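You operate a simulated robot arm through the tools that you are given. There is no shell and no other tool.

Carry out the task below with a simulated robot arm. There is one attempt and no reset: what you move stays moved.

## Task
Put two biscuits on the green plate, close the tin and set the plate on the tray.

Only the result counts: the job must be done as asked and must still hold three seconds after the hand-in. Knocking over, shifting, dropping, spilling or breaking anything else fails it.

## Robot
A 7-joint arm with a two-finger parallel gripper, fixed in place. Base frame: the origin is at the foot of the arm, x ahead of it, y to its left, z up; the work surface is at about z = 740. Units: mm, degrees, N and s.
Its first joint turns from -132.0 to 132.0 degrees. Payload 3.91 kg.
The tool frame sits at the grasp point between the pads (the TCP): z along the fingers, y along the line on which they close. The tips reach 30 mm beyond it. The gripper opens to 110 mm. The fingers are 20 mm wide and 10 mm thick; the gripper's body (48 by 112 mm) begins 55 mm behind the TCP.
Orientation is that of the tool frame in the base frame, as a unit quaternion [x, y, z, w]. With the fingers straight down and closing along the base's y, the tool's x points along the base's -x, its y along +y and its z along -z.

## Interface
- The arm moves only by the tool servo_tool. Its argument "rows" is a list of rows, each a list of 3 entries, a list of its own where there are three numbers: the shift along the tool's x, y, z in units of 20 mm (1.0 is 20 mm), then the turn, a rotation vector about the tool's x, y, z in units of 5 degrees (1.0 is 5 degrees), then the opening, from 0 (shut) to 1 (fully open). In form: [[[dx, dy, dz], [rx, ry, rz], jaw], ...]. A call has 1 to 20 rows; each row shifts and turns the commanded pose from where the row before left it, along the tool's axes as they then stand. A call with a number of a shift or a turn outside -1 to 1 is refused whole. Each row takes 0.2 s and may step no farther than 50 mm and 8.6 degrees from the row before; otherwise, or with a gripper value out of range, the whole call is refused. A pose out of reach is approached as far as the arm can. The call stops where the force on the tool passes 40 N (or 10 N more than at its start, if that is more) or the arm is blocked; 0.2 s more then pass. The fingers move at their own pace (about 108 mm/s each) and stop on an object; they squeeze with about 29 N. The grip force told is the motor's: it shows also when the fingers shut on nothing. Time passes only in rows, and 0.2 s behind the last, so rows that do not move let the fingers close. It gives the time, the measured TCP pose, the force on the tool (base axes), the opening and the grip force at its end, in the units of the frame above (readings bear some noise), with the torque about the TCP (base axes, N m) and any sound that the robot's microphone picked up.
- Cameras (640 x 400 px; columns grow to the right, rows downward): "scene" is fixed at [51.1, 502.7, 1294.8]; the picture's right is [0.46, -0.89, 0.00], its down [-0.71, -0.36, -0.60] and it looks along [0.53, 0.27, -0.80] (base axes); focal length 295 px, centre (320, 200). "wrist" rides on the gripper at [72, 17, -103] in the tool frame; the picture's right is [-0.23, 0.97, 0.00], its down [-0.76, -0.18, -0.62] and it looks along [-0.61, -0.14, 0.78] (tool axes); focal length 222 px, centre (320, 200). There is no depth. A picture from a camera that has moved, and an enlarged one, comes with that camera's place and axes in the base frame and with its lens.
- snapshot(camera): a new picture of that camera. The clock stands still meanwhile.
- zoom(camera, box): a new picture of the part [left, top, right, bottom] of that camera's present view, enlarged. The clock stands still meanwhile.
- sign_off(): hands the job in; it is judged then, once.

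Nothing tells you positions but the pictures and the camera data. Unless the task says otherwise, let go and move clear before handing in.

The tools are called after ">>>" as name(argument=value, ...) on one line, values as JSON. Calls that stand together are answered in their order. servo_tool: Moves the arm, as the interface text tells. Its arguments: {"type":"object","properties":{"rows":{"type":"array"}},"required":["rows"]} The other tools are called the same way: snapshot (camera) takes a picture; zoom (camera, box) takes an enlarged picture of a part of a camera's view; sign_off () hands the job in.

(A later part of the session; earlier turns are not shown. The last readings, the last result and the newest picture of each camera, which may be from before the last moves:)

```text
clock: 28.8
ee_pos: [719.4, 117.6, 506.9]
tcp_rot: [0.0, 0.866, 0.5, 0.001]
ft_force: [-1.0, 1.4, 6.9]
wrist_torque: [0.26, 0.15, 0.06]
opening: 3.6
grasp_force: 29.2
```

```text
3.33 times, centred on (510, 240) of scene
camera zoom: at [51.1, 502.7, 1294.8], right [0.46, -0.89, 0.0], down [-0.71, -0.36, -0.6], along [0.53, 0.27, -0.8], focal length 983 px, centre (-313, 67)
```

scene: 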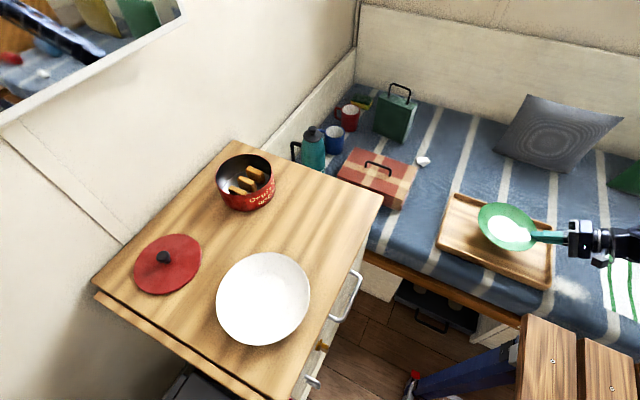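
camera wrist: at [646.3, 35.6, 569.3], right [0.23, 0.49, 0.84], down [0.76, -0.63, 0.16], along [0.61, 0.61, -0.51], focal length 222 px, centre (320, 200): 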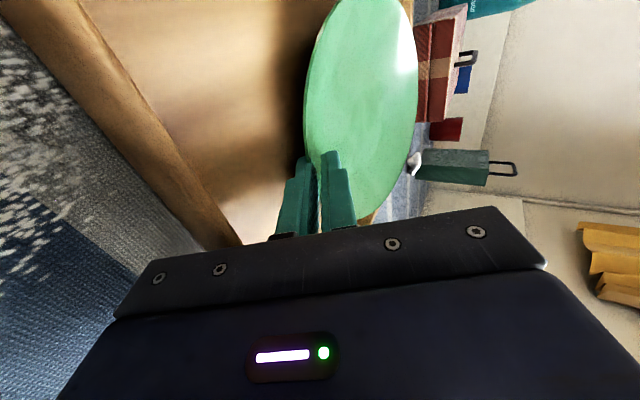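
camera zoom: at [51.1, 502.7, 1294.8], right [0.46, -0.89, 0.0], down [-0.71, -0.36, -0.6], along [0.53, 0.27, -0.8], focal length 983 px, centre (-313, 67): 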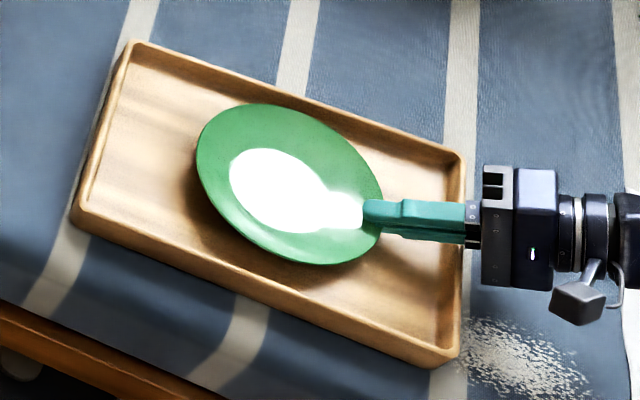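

The plate is level again with only light contact on the tray floor (floor ≈ z 475). I'll relieve 1 mm, open the jaws gradually and look.

>>> servo_tool(rows=[[[0, 0.043, -0.025], [0, 0, 0], 0], [[0, 0, 0], [0, 0, 0], 0.03], [[0, 0, 0], [0, 0, 0], 0.05], [[0, 0, 0], [0, 0, 0], 0.07], [[0, 0, 0], [0, 0, 0], 0.09], [[0, 0, 0], [0, 0, 0], 0.11], [[0, 0, 0], [0, 0, 0], 0.11]])

>>> zoom(camera="scene", box=[430, 180, 590, 300])

>>> zoom(camera="wrist", box=[250, 60, 450, 240])

```text
clock: 30.4
ee_pos: [718.9, 116.1, 507.6]
tcp_rot: [0.0, 0.866, 0.5, -0.001]
ft_force: [-0.8, 0.1, -0.3]
wrist_torque: [-0.03, -0.01, 0.02]
opening: 12.2
grasp_force: 0.0
```

```text
3.33 times, centred on (510, 240) of scene
camera zoom: at [51.1, 502.7, 1294.8], right [0.46, -0.89, 0.0], down [-0.71, -0.36, -0.6], along [0.53, 0.27, -0.8], focal length 983 px, centre (-313, 67)
```

zoom: 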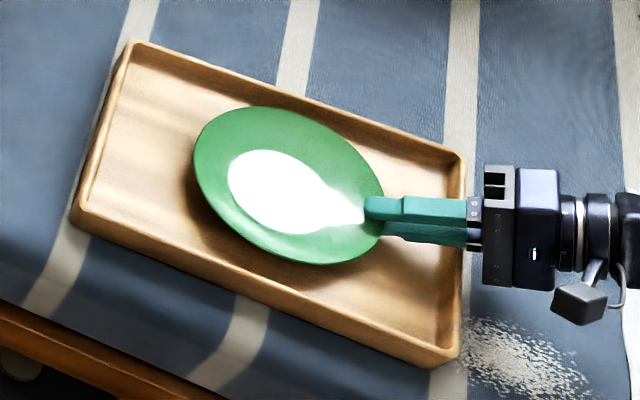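

```text
2.22 times, centred on (350, 150) of wrist
camera zoom: at [646.3, 35.1, 573.7], right [0.23, 0.49, 0.84], down [0.76, -0.63, 0.16], along [0.61, 0.61, -0.51], focal length 494 px, centre (253, 311)
```

zoom: 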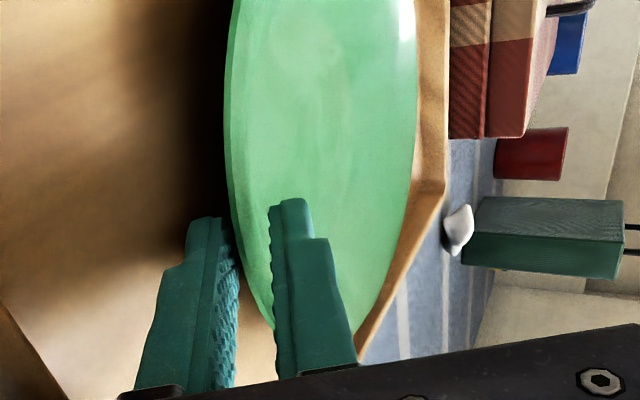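

The plate rests freely on the tray. I'll back the fingers out along their own axis and then rise clear.

>>> servo_tool(rows=[[[0, -0.04, -0.1], [0, 0, 0], 0.11], [[0, 0, -0.3], [0, 0, 0], 0.11], [[0, 0, -0.5], [0, 0, 0], 0.11], [[0, 0, -0.8], [0, 0, 0], 0.11], [[0, 0, -0.8], [0, 0, 0], 0.11], [[0, 0, 0], [0, 0, 0], 0.11]])

>>> zoom(camera="scene", box=[430, 180, 590, 300])

>>> snapshot(camera="wrist")

```text
clock: 31.8
ee_pos: [718.2, 73.9, 533.3]
tcp_rot: [-0.001, 0.866, 0.501, 0.0]
ft_force: [-0.3, -0.2, 0.4]
wrist_torque: [0.0, 0.04, -0.02]
opening: 12.2
grasp_force: 0.1
```

```text
3.33 times, centred on (510, 240) of scene
camera zoom: at [51.1, 502.7, 1294.8], right [0.46, -0.89, 0.0], down [-0.71, -0.36, -0.6], along [0.53, 0.27, -0.8], focal length 983 px, centre (-313, 67)
```

zoom: 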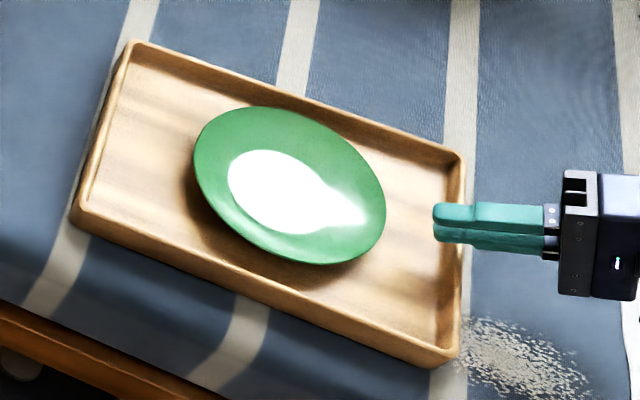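

```text
taken
camera wrist: at [645.5, -8.1, 599.0], right [0.23, 0.49, 0.84], down [0.76, -0.63, 0.16], along [0.61, 0.61, -0.51], focal length 222 px, centre (320, 200)
```

wrist: 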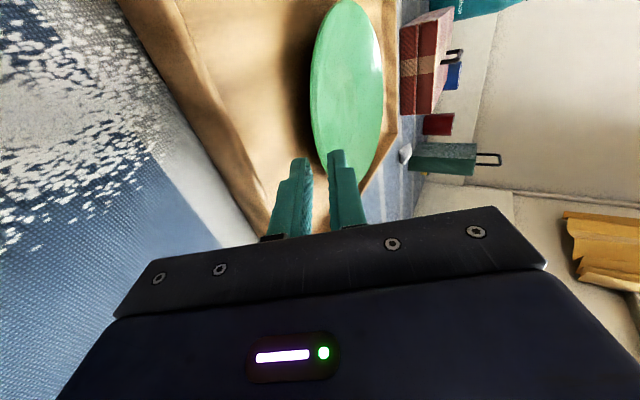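

The plate sits flat inside the tray, centred near (717, 214). Now I'll rise clear, turn the tool back to vertical and head for the biscuit tin.

>>> servo_tool(rows=[[[0, 0.5, -0.4], [0, 0, 0], 0.3], [[0, 0.8, -0.5], [0, 0, 0], 0.5], [[0, 0.866, -0.5], [0, 0, 0], 0.5], [[0, 0.866, -0.5], [0, 0, 0], 0.5], [[0, 0.866, -0.5], [0, 0, 0], 0.5], [[0, 0.866, -0.5], [0, 0, 0], 0.5], [[0, 0.866, -0.5], [0, 0, 0], 0.5], [[0, 0.866, -0.5], [0, 0, 0], 0.5], [[0, 0.866, -0.5], [0, 0, 0], 0.5], [[0, 0.866, -0.5], [0, 0, 0], 0.5], [[0, 0.866, -0.5], [0, 0, 0], 0.5], [[0, 0.866, -0.5], [0, 0, 0], 0.5], [[0, 0.866, -0.5], [0, 0, 0], 0.5], [[0, 0.866, -0.5], [0, 0, 0], 0.5], [[0, 0.866, -0.5], [0, 0, 0], 0.5], [[0, 0, 0], [1, 0, 0], 0.5], [[0, 0, 0], [1, 0, 0], 0.5], [[0, 0, 0], [1, 0, 0], 0.5], [[0, 0, 0], [1, 0, 0], 0.5], [[0, 0, 0], [1, 0, 0], 0.5]])

>>> snapshot(camera="scene")

```text
clock: 36.0
ee_pos: [720.3, 70.1, 822.6]
tcp_rot: [0.0, 0.954, 0.301, -0.001]
ft_force: [0.3, -0.6, -0.8]
wrist_torque: [0.04, 0.01, 0.02]
opening: 54.8
grasp_force: 0.2
```

```text
taken
```

scene: 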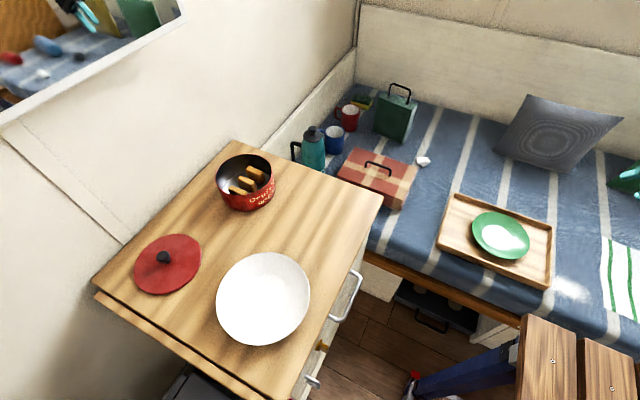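

The plate is placed well on the tray. I'll finish turning the tool vertical and travel to a viewing point above the tin.

>>> servo_tool(rows=[[[0, 0, 0], [1, 0, 0], 0.5], [[0, 0, 0], [1, 0, 0], 0.5], [[0, 0, 0], [1, 0, 0], 0.5], [[0, 0, 0], [1, 0, 0], 0.5], [[0, 0, 0], [1, 0, 0], 0.5], [[0, 0, 0], [1, 0, 0], 0.5], [[0, 0, 0], [1, 0, 0], 0.5], [[0.5, 0.994, -0.177], [0, 0, 0], 1], [[0.5, 0.994, -0.177], [0, 0, 0], 1], [[0.5, 0.994, -0.177], [0, 0, 0], 1], [[0.5, 0.994, -0.177], [0, 0, 0], 1], [[0.5, 0.994, -0.177], [0, 0, 0], 1], [[0.5, 0.994, -0.177], [0, 0, 0], 1], [[0.5, 0.994, -0.177], [0, 0, 0], 1], [[0.5, 0.994, -0.177], [0, 0, 0], 1], [[0.5, 0.994, -0.177], [0, 0, 0], 1], [[0.5, 0.994, -0.177], [0, 0, 0], 1], [[0.5, 0.994, -0.177], [0, 0, 0], 1], [[0.5, 0.994, -0.177], [0, 0, 0], 1], [[0.5, 0.994, -0.177], [0, 0, 0], 1]])

>>> servo_tool(rows=[[[0.5, 0.994, -0.177], [0, 0, 0], 1], [[0.5, 0.994, -0.177], [0, 0, 0], 1], [[0.5, 0.994, -0.177], [0, 0, 0], 1], [[0.5, 0.994, -0.177], [0, 0, 0], 1], [[0.5, 0.994, -0.177], [0, 0, 0], 1], [[0.5, 0.994, -0.177], [0, 0, 0], 1], [[0.5, 0.994, -0.177], [0, 0, 0], 1], [[0.5, 0.994, -0.177], [0, 0, 0], 1], [[0.5, 0.994, -0.177], [0, 0, 0], 1], [[0.5, 0.994, -0.177], [0, 0, 0], 1], [[0.5, 0.994, -0.177], [0, 0, 0], 1], [[0.5, 0.994, -0.177], [0, 0, 0], 1], [[0.5, 0.994, -0.177], [0, 0, 0], 1], [[0.5, 0.994, -0.177], [0, 0, 0], 1], [[0.5, 0.994, -0.177], [0, 0, 0], 1], [[0.5, 0.994, -0.177], [0, 0, 0], 1], [[0.5, 0.994, -0.177], [0, 0, 0], 1], [[0.5, 0.994, -0.177], [0, 0, 0], 1], [[0.5, 0.994, -0.177], [0, 0, 0], 1], [[0.5, 0.994, -0.177], [0, 0, 0], 1]])

```text
clock: 40.2
ee_pos: [589.3, 327.9, 869.1]
tcp_rot: [0.0, 1.0, 0.0, 0.0]
ft_force: [-0.1, -0.3, 0.8]
wrist_torque: [0.03, -0.02, 0.02]
opening: 110.0
grasp_force: 0.1
```

```text
clock: 44.4
ee_pos: [389.2, 726.2, 940.8]
tcp_rot: [0.0, 1.0, 0.001, 0.0]
ft_force: [-0.1, 0.2, 0.1]
wrist_torque: [0.0, 0.05, -0.03]
opening: 110.0
grasp_force: 0.1
```

The arm is vertical again and nearing the tin. I'll move the last stretch to the viewing point and look into the tin.

>>> servo_tool(rows=[[[0.49, 0.99, -0.16], [0, 0, 0], 1], [[0.49, 0.99, -0.16], [0, 0, 0], 1], [[0.49, 0.99, -0.16], [0, 0, 0], 1], [[0.49, 0.99, -0.16], [0, 0, 0], 1], [[0.49, 0.99, -0.16], [0, 0, 0], 1], [[0.49, 0.99, -0.16], [0, 0, 0], 1], [[0, 0, 0], [0, 0, 0], 1], [[0, 0, 0], [0, 0, 0], 1]])

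>>> snapshot(camera="wrist")

>>> zoom(camera="wrist", box=[250, 70, 430, 200])

>>> snapshot(camera="scene")

```text
clock: 46.2
ee_pos: [330.3, 846.6, 960.5]
tcp_rot: [-0.001, 1.0, 0.001, 0.0]
ft_force: [-1.0, 0.6, 0.1]
wrist_torque: [0.02, -0.01, 0.01]
opening: 110.0
grasp_force: 0.0
```

```text
taken
camera wrist: at [257.8, 863.2, 1063.9], right [0.23, 0.97, 0.0], down [0.76, -0.18, 0.62], along [0.61, -0.14, -0.78], focal length 222 px, centre (320, 200)
```

wrist: 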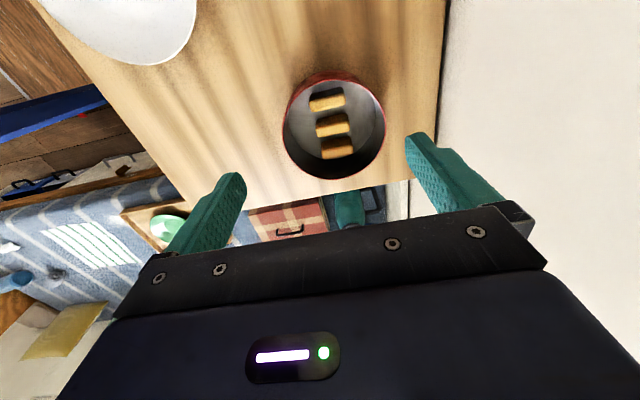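

```text
3.08 times, centred on (340, 135) of wrist
camera zoom: at [257.8, 863.2, 1063.9], right [0.23, 0.97, 0.0], down [0.76, -0.18, 0.62], along [0.61, -0.14, -0.78], focal length 684 px, centre (258, 400)
```

zoom: 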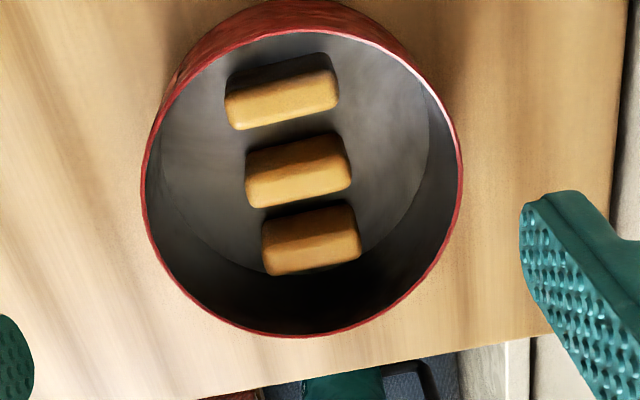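

```text
taken
```

scene: 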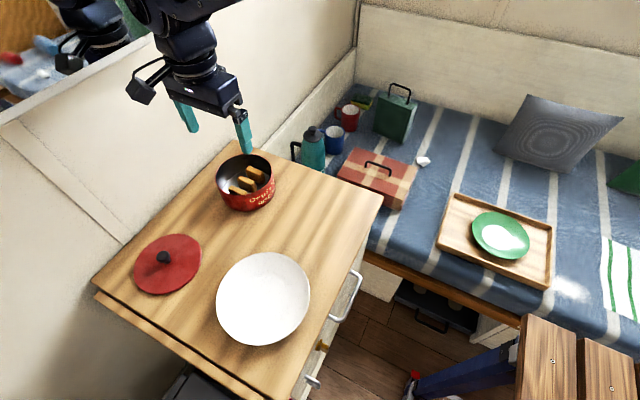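

From directly above, the tin centre is at (370, 855) with its rim at z≈798. The three biscuits stand on edge at x≈334, 368 and 401 (y≈856, tops ≈779), each about 44 mm long along y. I'll line up over the middle one with the jaws at ~62 mm.

>>> servo_tool(rows=[[[-0.375, 0.094, 0.9], [0, 0, 0], 0.56], [[-0.375, 0.094, 0.9], [0, 0, 0], 0.56], [[-0.375, 0.094, 0.9], [0, 0, 0], 0.56], [[-0.375, 0.094, 0.9], [0, 0, 0], 0.56], [[-0.375, 0.094, 0.9], [0, 0, 0], 0.56], [[0, 0, 0], [0, 0, 0], 0.56], [[0, 0, 0], [0, 0, 0], 0.56]])

>>> zoom(camera="wrist", box=[220, 60, 420, 220])

>>> zoom(camera="scene", box=[190, 110, 310, 230])

```text
clock: 47.8
ee_pos: [369.0, 854.1, 867.6]
tcp_rot: [0.001, 1.0, 0.001, 0.0]
ft_force: [-0.3, 0.7, 0.0]
wrist_torque: [0.0, 0.0, 0.0]
opening: 61.5
grasp_force: 0.1
```

```text
2.50 times, centred on (320, 140) of wrist
camera zoom: at [295.5, 870.1, 971.5], right [0.23, 0.97, 0.0], down [0.76, -0.18, 0.62], along [0.61, -0.14, -0.78], focal length 555 px, centre (320, 350)
```

zoom: 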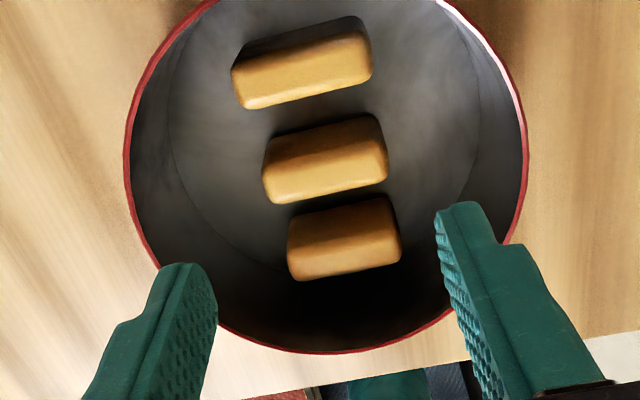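

```text
3.33 times, centred on (250, 170) of scene
camera zoom: at [51.1, 502.7, 1294.8], right [0.46, -0.89, 0.0], down [-0.71, -0.36, -0.6], along [0.53, 0.27, -0.8], focal length 983 px, centre (553, 300)
```

zoom: 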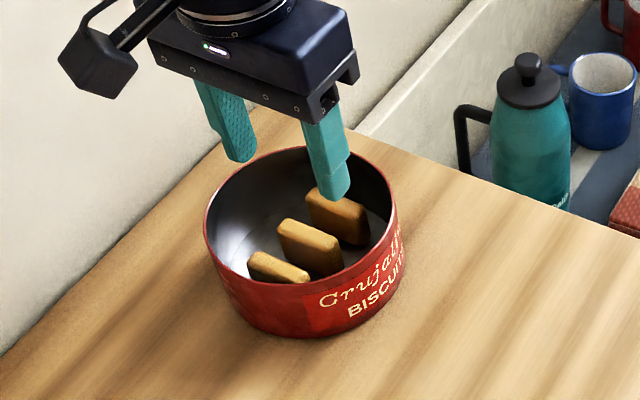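

The fingers straddle the middle biscuit correctly, with clearance to the tin wall and to its neighbours. I'll descend with the tips to about z 753.

>>> servo_tool(rows=[[[0, 0, 0.7], [0, 0, 0], 0.56], [[0, 0, 0.7], [0, 0, 0], 0.56], [[0, 0, 0.7], [0, 0, 0], 0.56], [[0, 0, 0.7], [0, 0, 0], 0.56], [[0, 0, 0.7], [0, 0, 0], 0.56], [[0, 0, 0.6], [0, 0, 0], 0.56], [[0, 0, 0], [0, 0, 0], 0.56]])

>>> zoom(camera="wrist", box=[220, 40, 420, 200])

>>> zoom(camera="scene", box=[190, 110, 310, 230])

```text
clock: 49.4
ee_pos: [368.3, 854.8, 784.9]
tcp_rot: [0.0, 1.0, 0.001, 0.0]
ft_force: [0.2, -0.2, -0.5]
wrist_torque: [-0.03, -0.01, 0.0]
opening: 61.5
grasp_force: 0.1
```

```text
2.50 times, centred on (320, 120) of wrist
camera zoom: at [294.3, 870.9, 888.5], right [0.23, 0.97, 0.0], down [0.76, -0.18, 0.62], along [0.61, -0.14, -0.78], focal length 555 px, centre (320, 400)
```

zoom: 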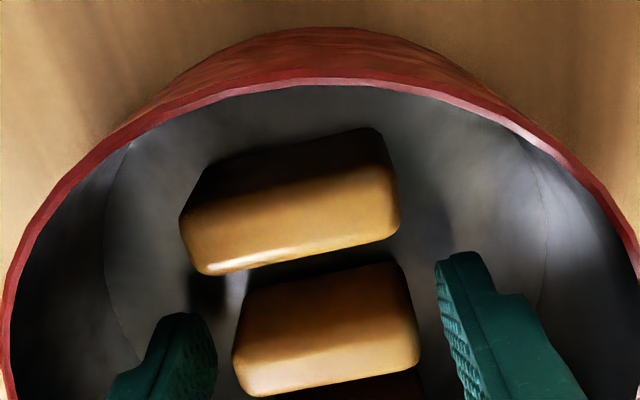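

```text
3.33 times, centred on (250, 170) of scene
camera zoom: at [51.1, 502.7, 1294.8], right [0.46, -0.89, 0.0], down [-0.71, -0.36, -0.6], along [0.53, 0.27, -0.8], focal length 983 px, centre (553, 300)
```

zoom: 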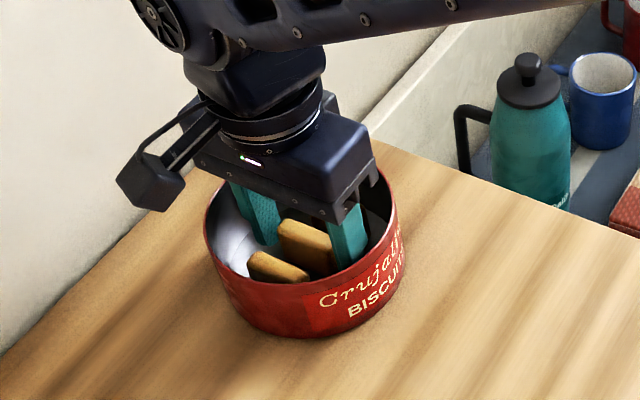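

The middle biscuit is between the fingers. Closing now, then lifting clear of the tin.

>>> servo_tool(rows=[[[0, 0, 0], [0, 0, 0], 0.46], [[0, 0, 0], [0, 0, 0], 0.42], [[0, 0, 0], [0, 0, 0], 0.3], [[0, 0, 0], [0, 0, 0], 0.3], [[0, 0, 0], [0, 0, 0], 0.3]])

>>> zoom(camera="wrist", box=[220, 40, 420, 200])

```text
clock: 50.6
ee_pos: [368.4, 855.9, 784.8]
tcp_rot: [0.0, 1.0, 0.001, 0.0]
ft_force: [0.3, 0.9, -0.1]
wrist_torque: [0.0, -0.01, 0.0]
opening: 44.6
grasp_force: 28.7
```

```text
2.50 times, centred on (320, 120) of wrist
camera zoom: at [294.3, 870.9, 888.5], right [0.23, 0.97, 0.0], down [0.76, -0.18, 0.62], along [0.61, -0.14, -0.78], focal length 555 px, centre (320, 400)
```

zoom: 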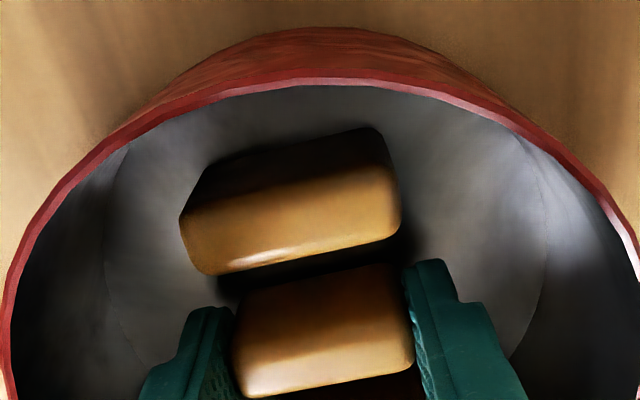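

The biscuit is gripped (44.6 mm). I'll lift it straight out of the tin.

>>> servo_tool(rows=[[[0, 0, -0.4], [0, 0, 0], 0.3], [[0, 0, -0.8], [0, 0, 0], 0.3], [[0, 0, -1], [0, 0, 0], 0.3], [[0, 0, -1], [0, 0, 0], 0.3], [[0, 0, -1], [0, 0, 0], 0.3], [[0, 0, -0.8], [0, 0, 0], 0.3], [[0, 0, 0], [0, 0, 0], 0.3]])

>>> zoom(camera="scene", box=[190, 90, 310, 230])

>>> zoom(camera="wrist", box=[220, 60, 420, 220])

```text
clock: 52.2
ee_pos: [368.0, 855.2, 886.9]
tcp_rot: [0.0, 1.0, 0.001, 0.0]
ft_force: [0.6, 0.8, -0.4]
wrist_torque: [-0.02, -0.03, -0.01]
opening: 44.8
grasp_force: 29.2
```

```text
2.86 times, centred on (250, 160) of scene
camera zoom: at [51.1, 502.7, 1294.8], right [0.46, -0.89, 0.0], down [-0.71, -0.36, -0.6], along [0.53, 0.27, -0.8], focal length 842 px, centre (520, 314)
```

zoom: 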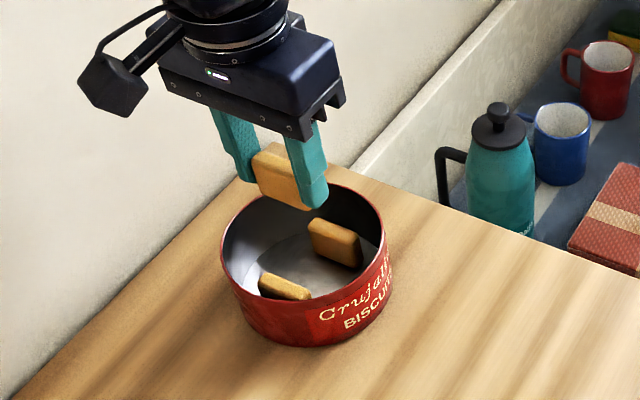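

```text
2.50 times, centred on (320, 140) of wrist
camera zoom: at [294.0, 872.0, 990.0], right [0.23, 0.97, 0.0], down [0.76, -0.18, 0.62], along [0.61, -0.14, -0.78], focal length 555 px, centre (320, 350)
```

zoom: 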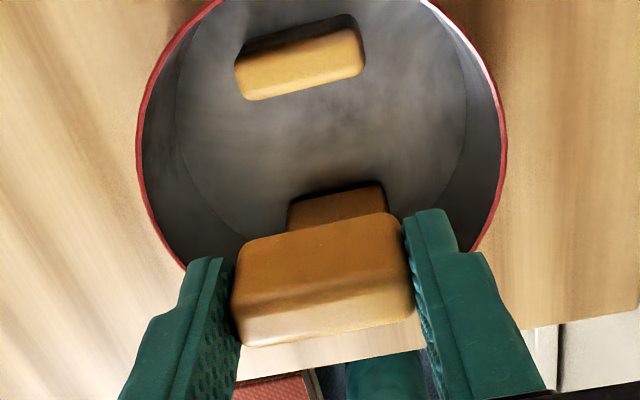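

The first biscuit is out and secure. I'll carry it across to above the plate on the tray.

>>> servo_tool(rows=[[[-0.25, -0.48, 0], [0, 0, 0], 0.3], [[-0.508, -0.971, 0], [0, 0, 0], 0.3], [[-0.508, -0.971, 0], [0, 0, 0], 0.3], [[-0.508, -0.971, 0], [0, 0, 0], 0.3], [[-0.508, -0.971, 0], [0, 0, 0], 0.3], [[-0.508, -0.971, 0], [0, 0, 0], 0.3], [[-0.508, -0.971, 0], [0, 0, 0], 0.3], [[-0.508, -0.971, 0], [0, 0, 0], 0.3], [[-0.508, -0.971, 0], [0, 0, 0], 0.3], [[-0.508, -0.971, 0], [0, 0, 0], 0.3], [[-0.508, -0.971, 0], [0, 0, 0], 0.3], [[-0.508, -0.971, 0], [0, 0, 0], 0.3], [[-0.508, -0.971, 0], [0, 0, 0], 0.3], [[-0.508, -0.971, 0], [0, 0, 0], 0.3], [[-0.508, -0.971, 0], [0, 0, 0], 0.3], [[-0.508, -0.971, 0], [0, 0, 0], 0.3], [[-0.508, -0.971, 0.2], [0, 0, 0], 0.3], [[-0.508, -0.971, 0.4], [0, 0, 0], 0.3], [[-0.508, -0.971, 0.5], [0, 0, 0], 0.3], [[-0.508, -0.971, 0.5], [0, 0, 0], 0.3]])

>>> servo_tool(rows=[[[-0.508, -0.971, 0.7], [0, 0, 0], 0.3], [[-0.508, -0.971, 0.7], [0, 0, 0], 0.3], [[-0.508, -0.971, 0.7], [0, 0, 0], 0.3], [[-0.508, -0.971, 0.7], [0, 0, 0], 0.3], [[-0.508, -0.971, 0.7], [0, 0, 0], 0.3], [[-0.508, -0.971, 0.7], [0, 0, 0], 0.3], [[-0.508, -0.971, 0.7], [0, 0, 0], 0.3], [[-0.508, -0.971, 0.7], [0, 0, 0], 0.3], [[-0.508, -0.971, 0.7], [0, 0, 0], 0.3], [[-0.508, -0.971, 0.7], [0, 0, 0], 0.3], [[-0.508, -0.971, 0.7], [0, 0, 0], 0.3], [[-0.508, -0.971, 0.5], [0, 0, 0], 0.3], [[-0.4, -0.8, 0.3], [0, 0, 0], 0.3], [[0, 0, 0], [0, 0, 0], 0.3], [[0, 0, 0], [0, 0, 0], 0.3]])

>>> snapshot(camera="wrist")

>>> snapshot(camera="scene")

```text
clock: 56.4
ee_pos: [566.9, 479.2, 852.5]
tcp_rot: [-0.001, 1.0, 0.001, 0.0]
ft_force: [-0.2, -0.4, -0.1]
wrist_torque: [0.0, 0.01, -0.03]
opening: 44.7
grasp_force: 29.1
```

```text
clock: 59.6
ee_pos: [696.6, 228.1, 685.4]
tcp_rot: [-0.001, 1.0, 0.001, 0.001]
ft_force: [0.5, -0.5, -0.2]
wrist_torque: [0.01, 0.0, 0.01]
opening: 44.7
grasp_force: 28.6
```

```text
taken
camera wrist: at [623.7, 244.4, 788.5], right [0.23, 0.97, 0.0], down [0.76, -0.18, 0.62], along [0.61, -0.14, -0.78], focal length 222 px, centre (320, 200)
```

wrist: 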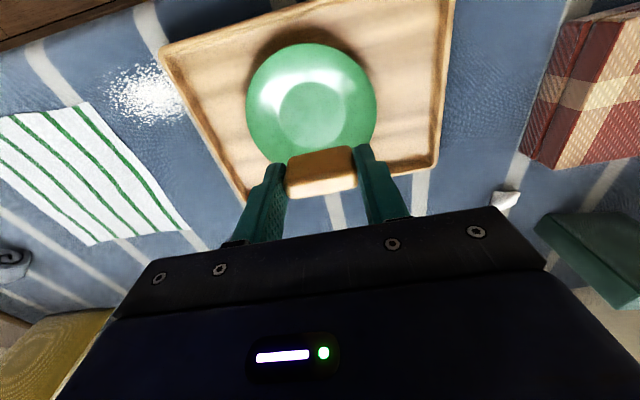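

```text
taken
```

scene: 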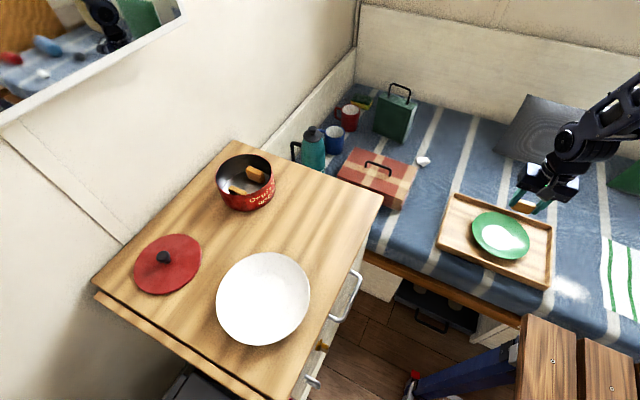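

The hand is above the tray with the biscuit. I'll zoom to locate the plate exactly before descending.

>>> zoom(camera="wrist", box=[220, 20, 420, 200])

>>> zoom(camera="scene", box=[430, 160, 590, 300])

```text
2.22 times, centred on (320, 110) of wrist
camera zoom: at [623.7, 244.4, 788.5], right [0.23, 0.97, 0.0], down [0.76, -0.18, 0.62], along [0.61, -0.14, -0.78], focal length 494 px, centre (320, 400)
```

zoom: 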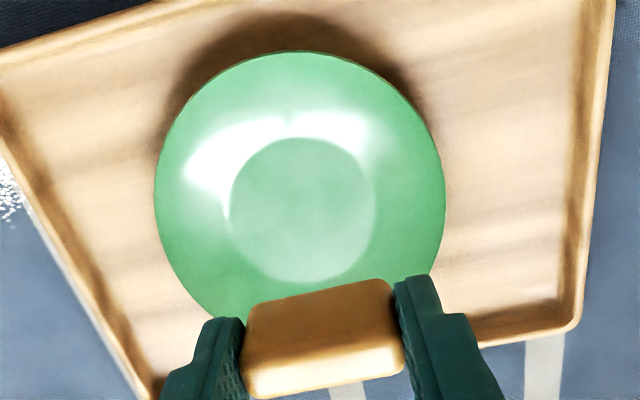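

```text
2.86 times, centred on (510, 230) of scene
camera zoom: at [51.1, 502.7, 1294.8], right [0.46, -0.89, 0.0], down [-0.71, -0.36, -0.6], along [0.53, 0.27, -0.8], focal length 842 px, centre (-223, 114)
```

zoom: 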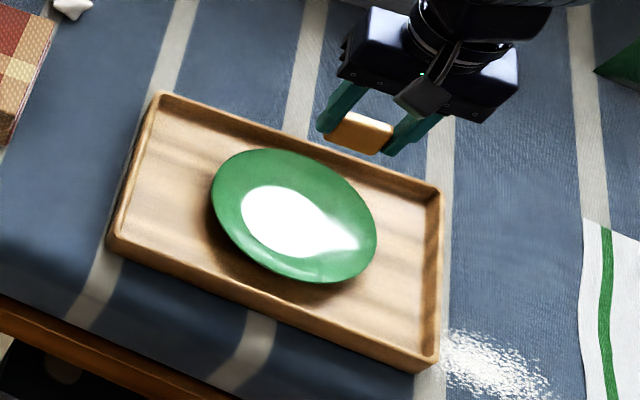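

The plate's flat centre is at (716, 212). I'll lower the biscuit toward (702, 212), leaving room for the second one beside it.

>>> servo_tool(rows=[[[-0.034, -0.1, 0.9], [0, 0, 0], 0.3], [[-0.034, -0.1, 0.9], [0, 0, 0], 0.3], [[-0.034, -0.1, 0.9], [0, 0, 0], 0.3], [[-0.034, -0.1, 0.9], [0, 0, 0], 0.3], [[-0.034, -0.1, 0.9], [0, 0, 0], 0.3], [[-0.034, -0.1, 0.9], [0, 0, 0], 0.3], [[-0.034, -0.1, 0.9], [0, 0, 0], 0.3], [[-0.034, -0.1, 0.7], [0, 0, 0], 0.3], [[0, 0, 0], [0, 0, 0], 0.3], [[0, 0, 0], [0, 0, 0], 0.3]])

>>> zoom(camera="scene", box=[430, 160, 590, 300])

>>> snapshot(camera="wrist")

```text
clock: 61.8
ee_pos: [702.3, 213.3, 545.4]
tcp_rot: [0.0, 1.0, 0.001, 0.0]
ft_force: [-0.4, 0.0, 0.1]
wrist_torque: [0.0, 0.04, 0.0]
opening: 45.1
grasp_force: 29.7
```

```text
2.86 times, centred on (510, 230) of scene
camera zoom: at [51.1, 502.7, 1294.8], right [0.46, -0.89, 0.0], down [-0.71, -0.36, -0.6], along [0.53, 0.27, -0.8], focal length 842 px, centre (-223, 114)
```

zoom: 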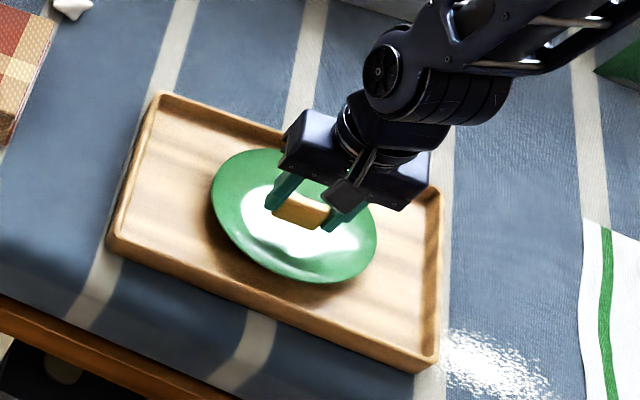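

```text
taken
camera wrist: at [629.6, 230.1, 648.9], right [0.23, 0.97, 0.0], down [0.76, -0.18, 0.62], along [0.61, -0.14, -0.78], focal length 222 px, centre (320, 200)
```

wrist: 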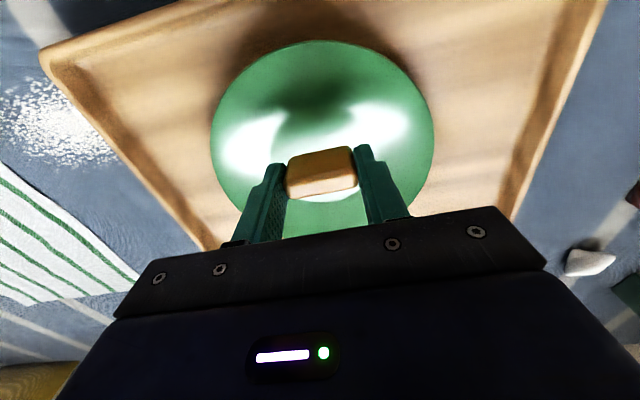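

>>> servo_tool(rows=[[[0, 0, 0.4], [0, 0, 0], 0.3], [[0, 0, 0.4], [0, 0, 0], 0.3], [[0, 0, 0.075], [0, 0, 0], 0.3], [[0, 0, 0.075], [0, 0, 0], 0.3], [[0, 0, 0], [0, 0, 0], 0.3]])

>>> zoom(camera="scene", box=[460, 180, 560, 270])

```text
clock: 63.0
ee_pos: [703.0, 213.6, 526.3]
tcp_rot: [-0.001, 1.0, 0.001, 0.001]
ft_force: [0.7, -0.1, -0.2]
wrist_torque: [0.01, 0.01, 0.0]
opening: 44.9
grasp_force: 28.9
```

```text
4.44 times, centred on (510, 225) of scene
camera zoom: at [51.1, 502.7, 1294.8], right [0.46, -0.89, 0.0], down [-0.71, -0.36, -0.6], along [0.53, 0.27, -0.8], focal length 1310 px, centre (-524, 89)
```

zoom: 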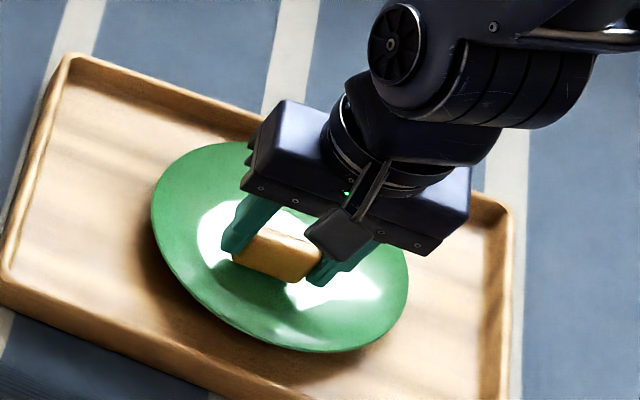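

>>> servo_tool(rows=[[[0, 0, 0.06], [0, 0, 0], 0.3], [[0, 0, 0.06], [0, 0, 0], 0.3], [[0, 0, 0.06], [0, 0, 0], 0.3], [[0, 0, 0], [0, 0, 0], 0.3]])

```text
clock: 64.0
ee_pos: [703.2, 212.4, 521.6]
tcp_rot: [0.0, 1.0, 0.001, 0.0]
ft_force: [0.4, 0.9, -0.1]
wrist_torque: [-0.01, 0.0, 0.02]
opening: 45.3
grasp_force: 29.3
```

>>> servo_tool(rows=[[[0, 0, 0.05], [0, 0, 0], 0.3], [[0, 0, 0.05], [0, 0, 0], 0.3], [[0, 0, 0], [0, 0, 0], 0.3]])

>>> zoom(camera="scene", box=[470, 200, 530, 250])

>>> zoom(camera="wrist", box=[220, 60, 420, 220])

```text
clock: 64.8
ee_pos: [703.1, 214.2, 520.0]
tcp_rot: [-0.001, 1.0, 0.001, 0.001]
ft_force: [0.2, -0.5, 11.9]
wrist_torque: [-0.1, -0.06, -0.02]
opening: 44.9
grasp_force: 28.7
```

```text
8.00 times, centred on (500, 225) of scene
camera zoom: at [51.1, 502.7, 1294.8], right [0.46, -0.89, 0.0], down [-0.71, -0.36, -0.6], along [0.53, 0.27, -0.8], focal length 2358 px, centre (-1120, 0)
```

zoom: 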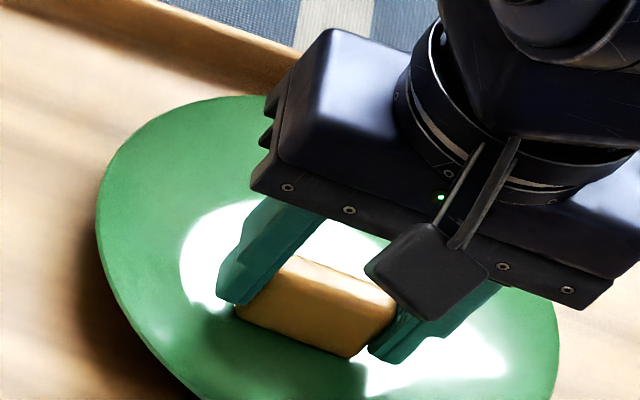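

```text
2.50 times, centred on (320, 140) of wrist
camera zoom: at [630.1, 229.1, 623.2], right [0.23, 0.97, 0.0], down [0.76, -0.18, 0.62], along [0.61, -0.14, -0.78], focal length 555 px, centre (320, 350)
```

zoom: 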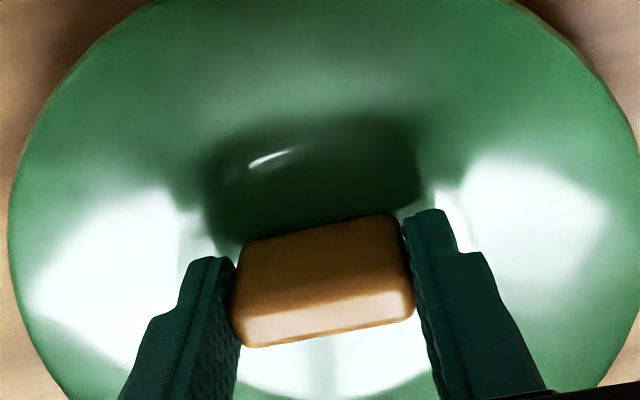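

The biscuit has touched the plate (12 N). I'll ease off half a millimetre, open gently and rise straight up.

>>> servo_tool(rows=[[[0, 0, -0.025], [0, 0, 0], 0.3], [[0, 0, 0], [0, 0, 0], 0.41], [[0, 0, 0], [0, 0, 0], 0.44], [[0, 0, 0], [0, 0, 0], 0.48], [[0, 0, 0], [0, 0, 0], 0.54], [[0, 0, 0], [0, 0, 0], 0.54], [[0, 0, -0.3], [0, 0, 0], 0.54], [[0, 0, -0.7], [0, 0, 0], 0.54], [[0, 0, -1], [0, 0, 0], 0.54], [[0, 0, -1], [0, 0, 0], 0.54], [[0, 0, -1], [0, 0, 0], 0.54], [[0, 0, -1], [0, 0, 0], 0.54], [[0, 0, -1], [0, 0, 0], 0.54], [[0, 0, -1], [0, 0, 0], 0.54], [[0, 0, 0], [0, 0, 0], 0.54]])

>>> snapshot(camera="wrist")

>>> zoom(camera="scene", box=[430, 160, 590, 300])

```text
clock: 68.0
ee_pos: [704.3, 211.5, 660.1]
tcp_rot: [0.0, 1.0, 0.001, 0.0]
ft_force: [0.2, 0.0, 0.3]
wrist_torque: [-0.03, -0.01, -0.01]
opening: 59.5
grasp_force: 0.0
```

```text
taken
camera wrist: at [630.1, 229.0, 764.2], right [0.23, 0.97, 0.0], down [0.76, -0.18, 0.62], along [0.61, -0.14, -0.78], focal length 222 px, centre (320, 200)
```

wrist: 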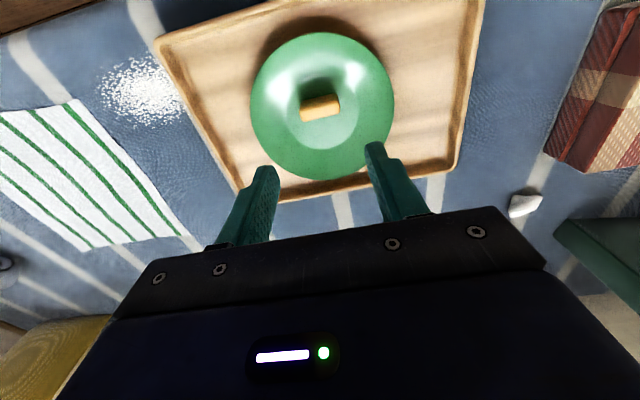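

```text
2.86 times, centred on (510, 230) of scene
camera zoom: at [51.1, 502.7, 1294.8], right [0.46, -0.89, 0.0], down [-0.71, -0.36, -0.6], along [0.53, 0.27, -0.8], focal length 842 px, centre (-223, 114)
```

zoom: 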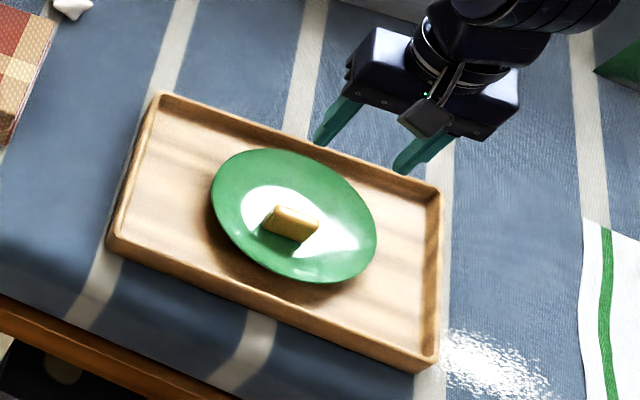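

The first biscuit stands in the middle of the plate. Now back to the tin for the far one (x≈401), which has the most room beside the tin wall.

>>> servo_tool(rows=[[[0.3, 0.6, -0.9], [0, 0, 0], 0.54], [[0.462, 0.977, -0.9], [0, 0, 0], 0.54], [[0.462, 0.977, -0.9], [0, 0, 0], 0.54], [[0.462, 0.977, -0.9], [0, 0, 0], 0.54], [[0.462, 0.977, -0.9], [0, 0, 0], 0.54], [[0.462, 0.977, -0.9], [0, 0, 0], 0.54], [[0.462, 0.977, -0.9], [0, 0, 0], 0.54], [[0.462, 0.977, -0.9], [0, 0, 0], 0.54], [[0.462, 0.977, -0.9], [0, 0, 0], 0.54], [[0.462, 0.977, -0.9], [0, 0, 0], 0.54], [[0.462, 0.977, -0.9], [0, 0, 0], 0.54], [[0.462, 0.977, -0.9], [0, 0, 0], 0.54], [[0.462, 0.977, 0], [0, 0, 0], 0.54], [[0.462, 0.977, 0], [0, 0, 0], 0.54], [[0.462, 0.977, 0], [0, 0, 0], 0.54], [[0.462, 0.977, 0], [0, 0, 0], 0.54], [[0.462, 0.977, 0], [0, 0, 0], 0.54], [[0.462, 0.977, 0], [0, 0, 0], 0.54], [[0.462, 0.977, 0], [0, 0, 0], 0.54], [[0.462, 0.977, 0], [0, 0, 0], 0.54]])

>>> servo_tool(rows=[[[0.462, 0.977, 0], [0, 0, 0], 0.51], [[0.462, 0.977, 0], [0, 0, 0], 0.51], [[0.462, 0.977, 0], [0, 0, 0], 0.51], [[0.462, 0.977, 0], [0, 0, 0], 0.51], [[0.462, 0.977, 0], [0, 0, 0], 0.51], [[0.462, 0.977, 0], [0, 0, 0], 0.51], [[0.462, 0.977, 0], [0, 0, 0], 0.51], [[0.462, 0.977, 0], [0, 0, 0], 0.51], [[0.462, 0.977, 0], [0, 0, 0], 0.51], [[0.462, 0.977, 0], [0, 0, 0], 0.51], [[0.462, 0.977, 0], [0, 0, 0], 0.51], [[0.462, 0.977, 0], [0, 0, 0], 0.51], [[0.3, 0.7, 0], [0, 0, 0], 0.51], [[0, 0, 0], [0, 0, 0], 0.51], [[0, 0, 0], [0, 0, 0], 0.51]])

>>> zoom(camera="wrist", box=[220, 40, 420, 200])

>>> zoom(camera="scene", box=[190, 90, 310, 230])

```text
clock: 72.2
ee_pos: [520.1, 593.8, 877.3]
tcp_rot: [0.0, 1.0, 0.0, 0.001]
ft_force: [-0.1, -0.5, -0.3]
wrist_torque: [0.02, 0.01, -0.05]
opening: 59.5
grasp_force: 0.0
```

```text
clock: 75.4
ee_pos: [405.6, 844.4, 875.1]
tcp_rot: [-0.001, 1.0, 0.001, 0.0]
ft_force: [-0.6, 0.5, 0.2]
wrist_torque: [0.02, 0.04, -0.01]
opening: 55.7
grasp_force: 0.0
```

```text
2.50 times, centred on (320, 120) of wrist
camera zoom: at [331.5, 859.9, 978.1], right [0.23, 0.97, 0.0], down [0.76, -0.18, 0.62], along [0.61, -0.14, -0.78], focal length 555 px, centre (320, 400)
```

zoom: 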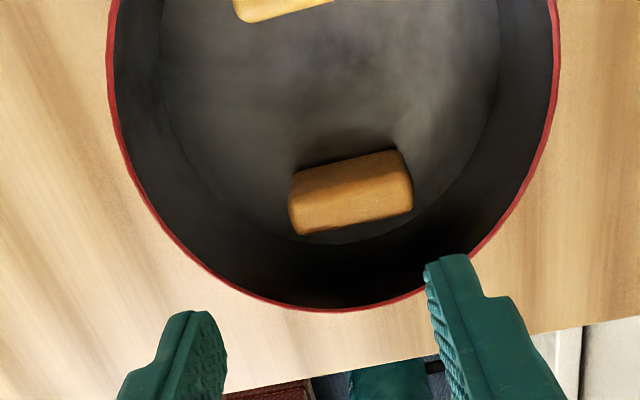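

```text
2.86 times, centred on (250, 160) of scene
camera zoom: at [51.1, 502.7, 1294.8], right [0.46, -0.89, 0.0], down [-0.71, -0.36, -0.6], along [0.53, 0.27, -0.8], focal length 842 px, centre (520, 314)
```

zoom: 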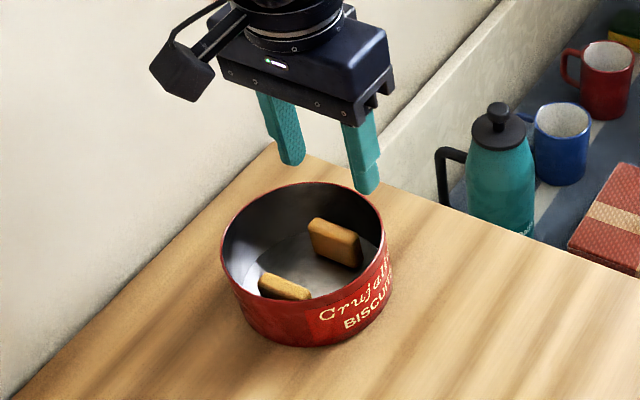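

The far biscuit is at (401, 855). I'll shift over it and verify alignment half-way down.

>>> servo_tool(rows=[[[0.275, 0.575, 0], [0, 0, 0], 0.51], [[0, 0, 0.6], [0, 0, 0], 0.51], [[0, 0, 0.6], [0, 0, 0], 0.51], [[0, 0, 0.6], [0, 0, 0], 0.51], [[0, 0, 0], [0, 0, 0], 0.51], [[0, 0, 0], [0, 0, 0], 0.51]])

>>> zoom(camera="wrist", box=[220, 60, 420, 220])

>>> zoom(camera="scene", box=[190, 90, 310, 230])

```text
clock: 76.8
ee_pos: [399.5, 852.7, 839.4]
tcp_rot: [0.0, 1.0, 0.001, 0.0]
ft_force: [0.2, -0.1, -0.1]
wrist_torque: [0.02, -0.03, 0.02]
opening: 56.0
grasp_force: 0.0
```

```text
2.50 times, centred on (320, 140) of wrist
camera zoom: at [326.0, 869.5, 942.9], right [0.23, 0.97, 0.0], down [0.76, -0.18, 0.62], along [0.61, -0.14, -0.78], focal length 555 px, centre (320, 350)
```

zoom: 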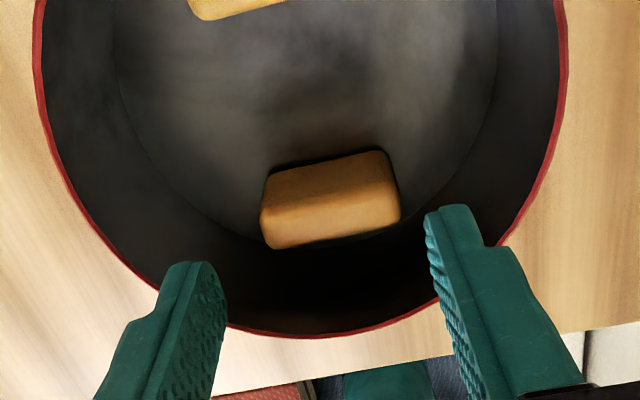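

```text
2.86 times, centred on (250, 160) of scene
camera zoom: at [51.1, 502.7, 1294.8], right [0.46, -0.89, 0.0], down [-0.71, -0.36, -0.6], along [0.53, 0.27, -0.8], focal length 842 px, centre (520, 314)
```

zoom: 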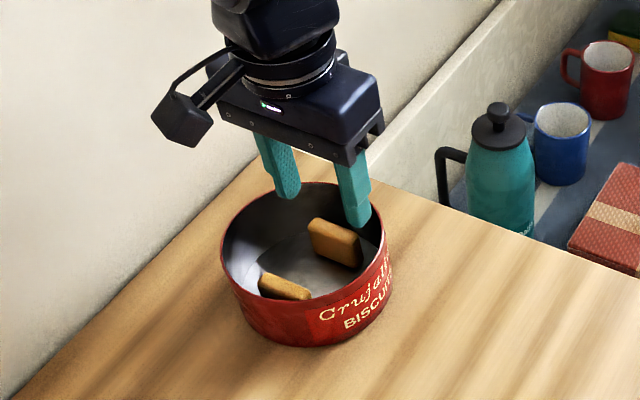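

The biscuit is about 3 mm to the +y side of the jaw midline; I'll correct that and go down around it.

>>> servo_tool(rows=[[[0, 0.14, 0], [0, 0, 0], 0.51], [[0, 0, 0.6], [0, 0, 0], 0.51], [[0, 0, 0.6], [0, 0, 0], 0.51], [[0, 0, 0.6], [0, 0, 0], 0.51], [[0, 0, 0.5], [0, 0, 0], 0.51], [[0, 0, 0.4], [0, 0, 0], 0.51], [[0, 0, 0], [0, 0, 0], 0.51]])

>>> zoom(camera="wrist", box=[220, 60, 420, 220])

>>> zoom(camera="scene", box=[190, 90, 310, 230])

```text
clock: 78.1
ee_pos: [400.9, 860.2, 802.9]
tcp_rot: [0.0, 1.0, 0.006, 0.002]
ft_force: [0.4, -0.3, 8.7]
wrist_torque: [0.36, -0.08, -0.01]
opening: 55.7
grasp_force: 0.0
stopped in row 6: the force on the tool passed its limit at 47 N (the readings are from after the stop); the commanded pose is now the measured one
```

```text
2.50 times, centred on (320, 140) of wrist
camera zoom: at [326.4, 874.8, 905.5], right [0.23, 0.97, 0.01], down [0.76, -0.19, 0.62], along [0.61, -0.13, -0.78], focal length 555 px, centre (320, 350)
```

zoom: 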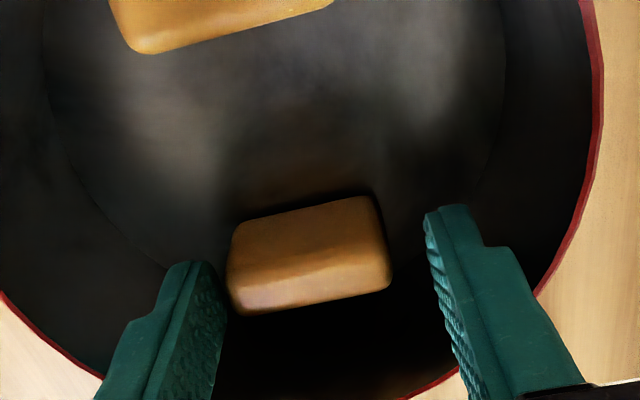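

```text
2.86 times, centred on (250, 160) of scene
camera zoom: at [51.1, 502.7, 1294.8], right [0.46, -0.89, 0.0], down [-0.71, -0.36, -0.6], along [0.53, 0.27, -0.8], focal length 842 px, centre (520, 314)
```

zoom: 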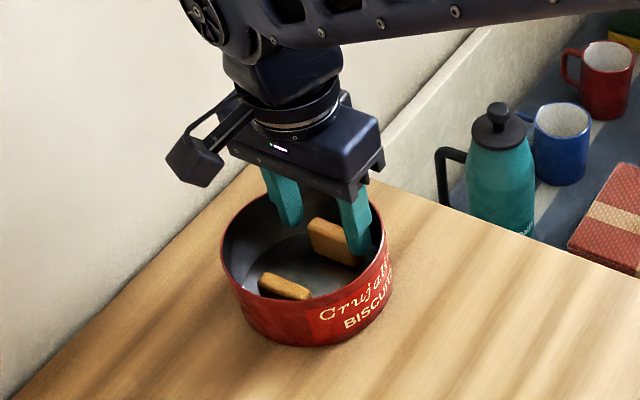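

The descent stopped at z≈803 on a contact, and the hand got pushed ~4 mm in +y. I'll look closely at what is touching before moving again.

>>> zoom(camera="scene", box=[215, 140, 275, 200])

>>> snapshot(camera="wrist")

>>> zoom(camera="wrist", box=[280, 100, 440, 230])

>>> snapshot(camera="scene")

```text
6.67 times, centred on (245, 170) of scene
camera zoom: at [51.1, 502.7, 1294.8], right [0.46, -0.89, 0.0], down [-0.71, -0.36, -0.6], along [0.53, 0.27, -0.8], focal length 1965 px, centre (820, 400)
```

zoom: 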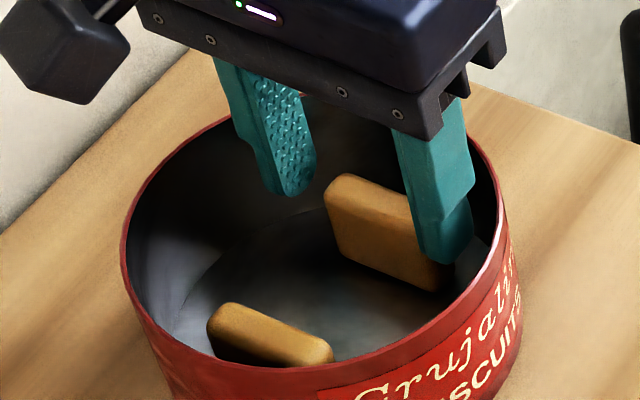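

```text
taken
camera wrist: at [326.4, 874.8, 905.5], right [0.23, 0.97, 0.01], down [0.76, -0.19, 0.62], along [0.61, -0.13, -0.78], focal length 222 px, centre (320, 200)
```

wrist: 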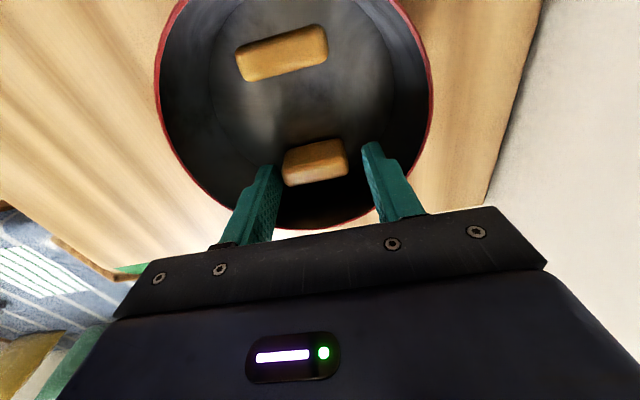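

```text
3.08 times, centred on (360, 165) of wrist
camera zoom: at [326.4, 874.8, 905.5], right [0.23, 0.97, 0.01], down [0.76, -0.19, 0.62], along [0.61, -0.13, -0.78], focal length 684 px, centre (197, 308)
```

zoom: 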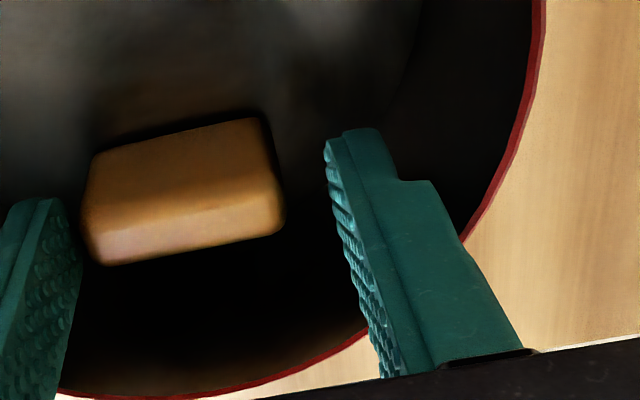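

```text
taken
```

scene: 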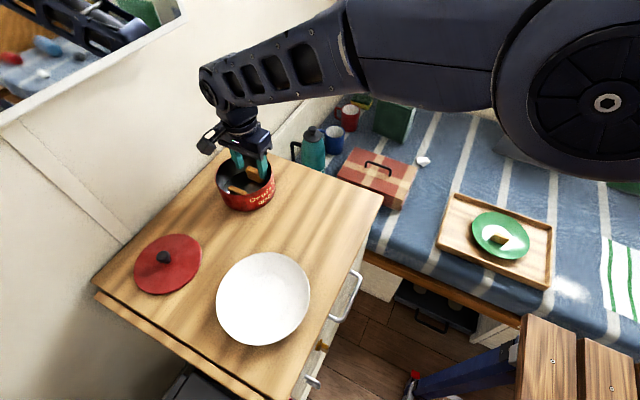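

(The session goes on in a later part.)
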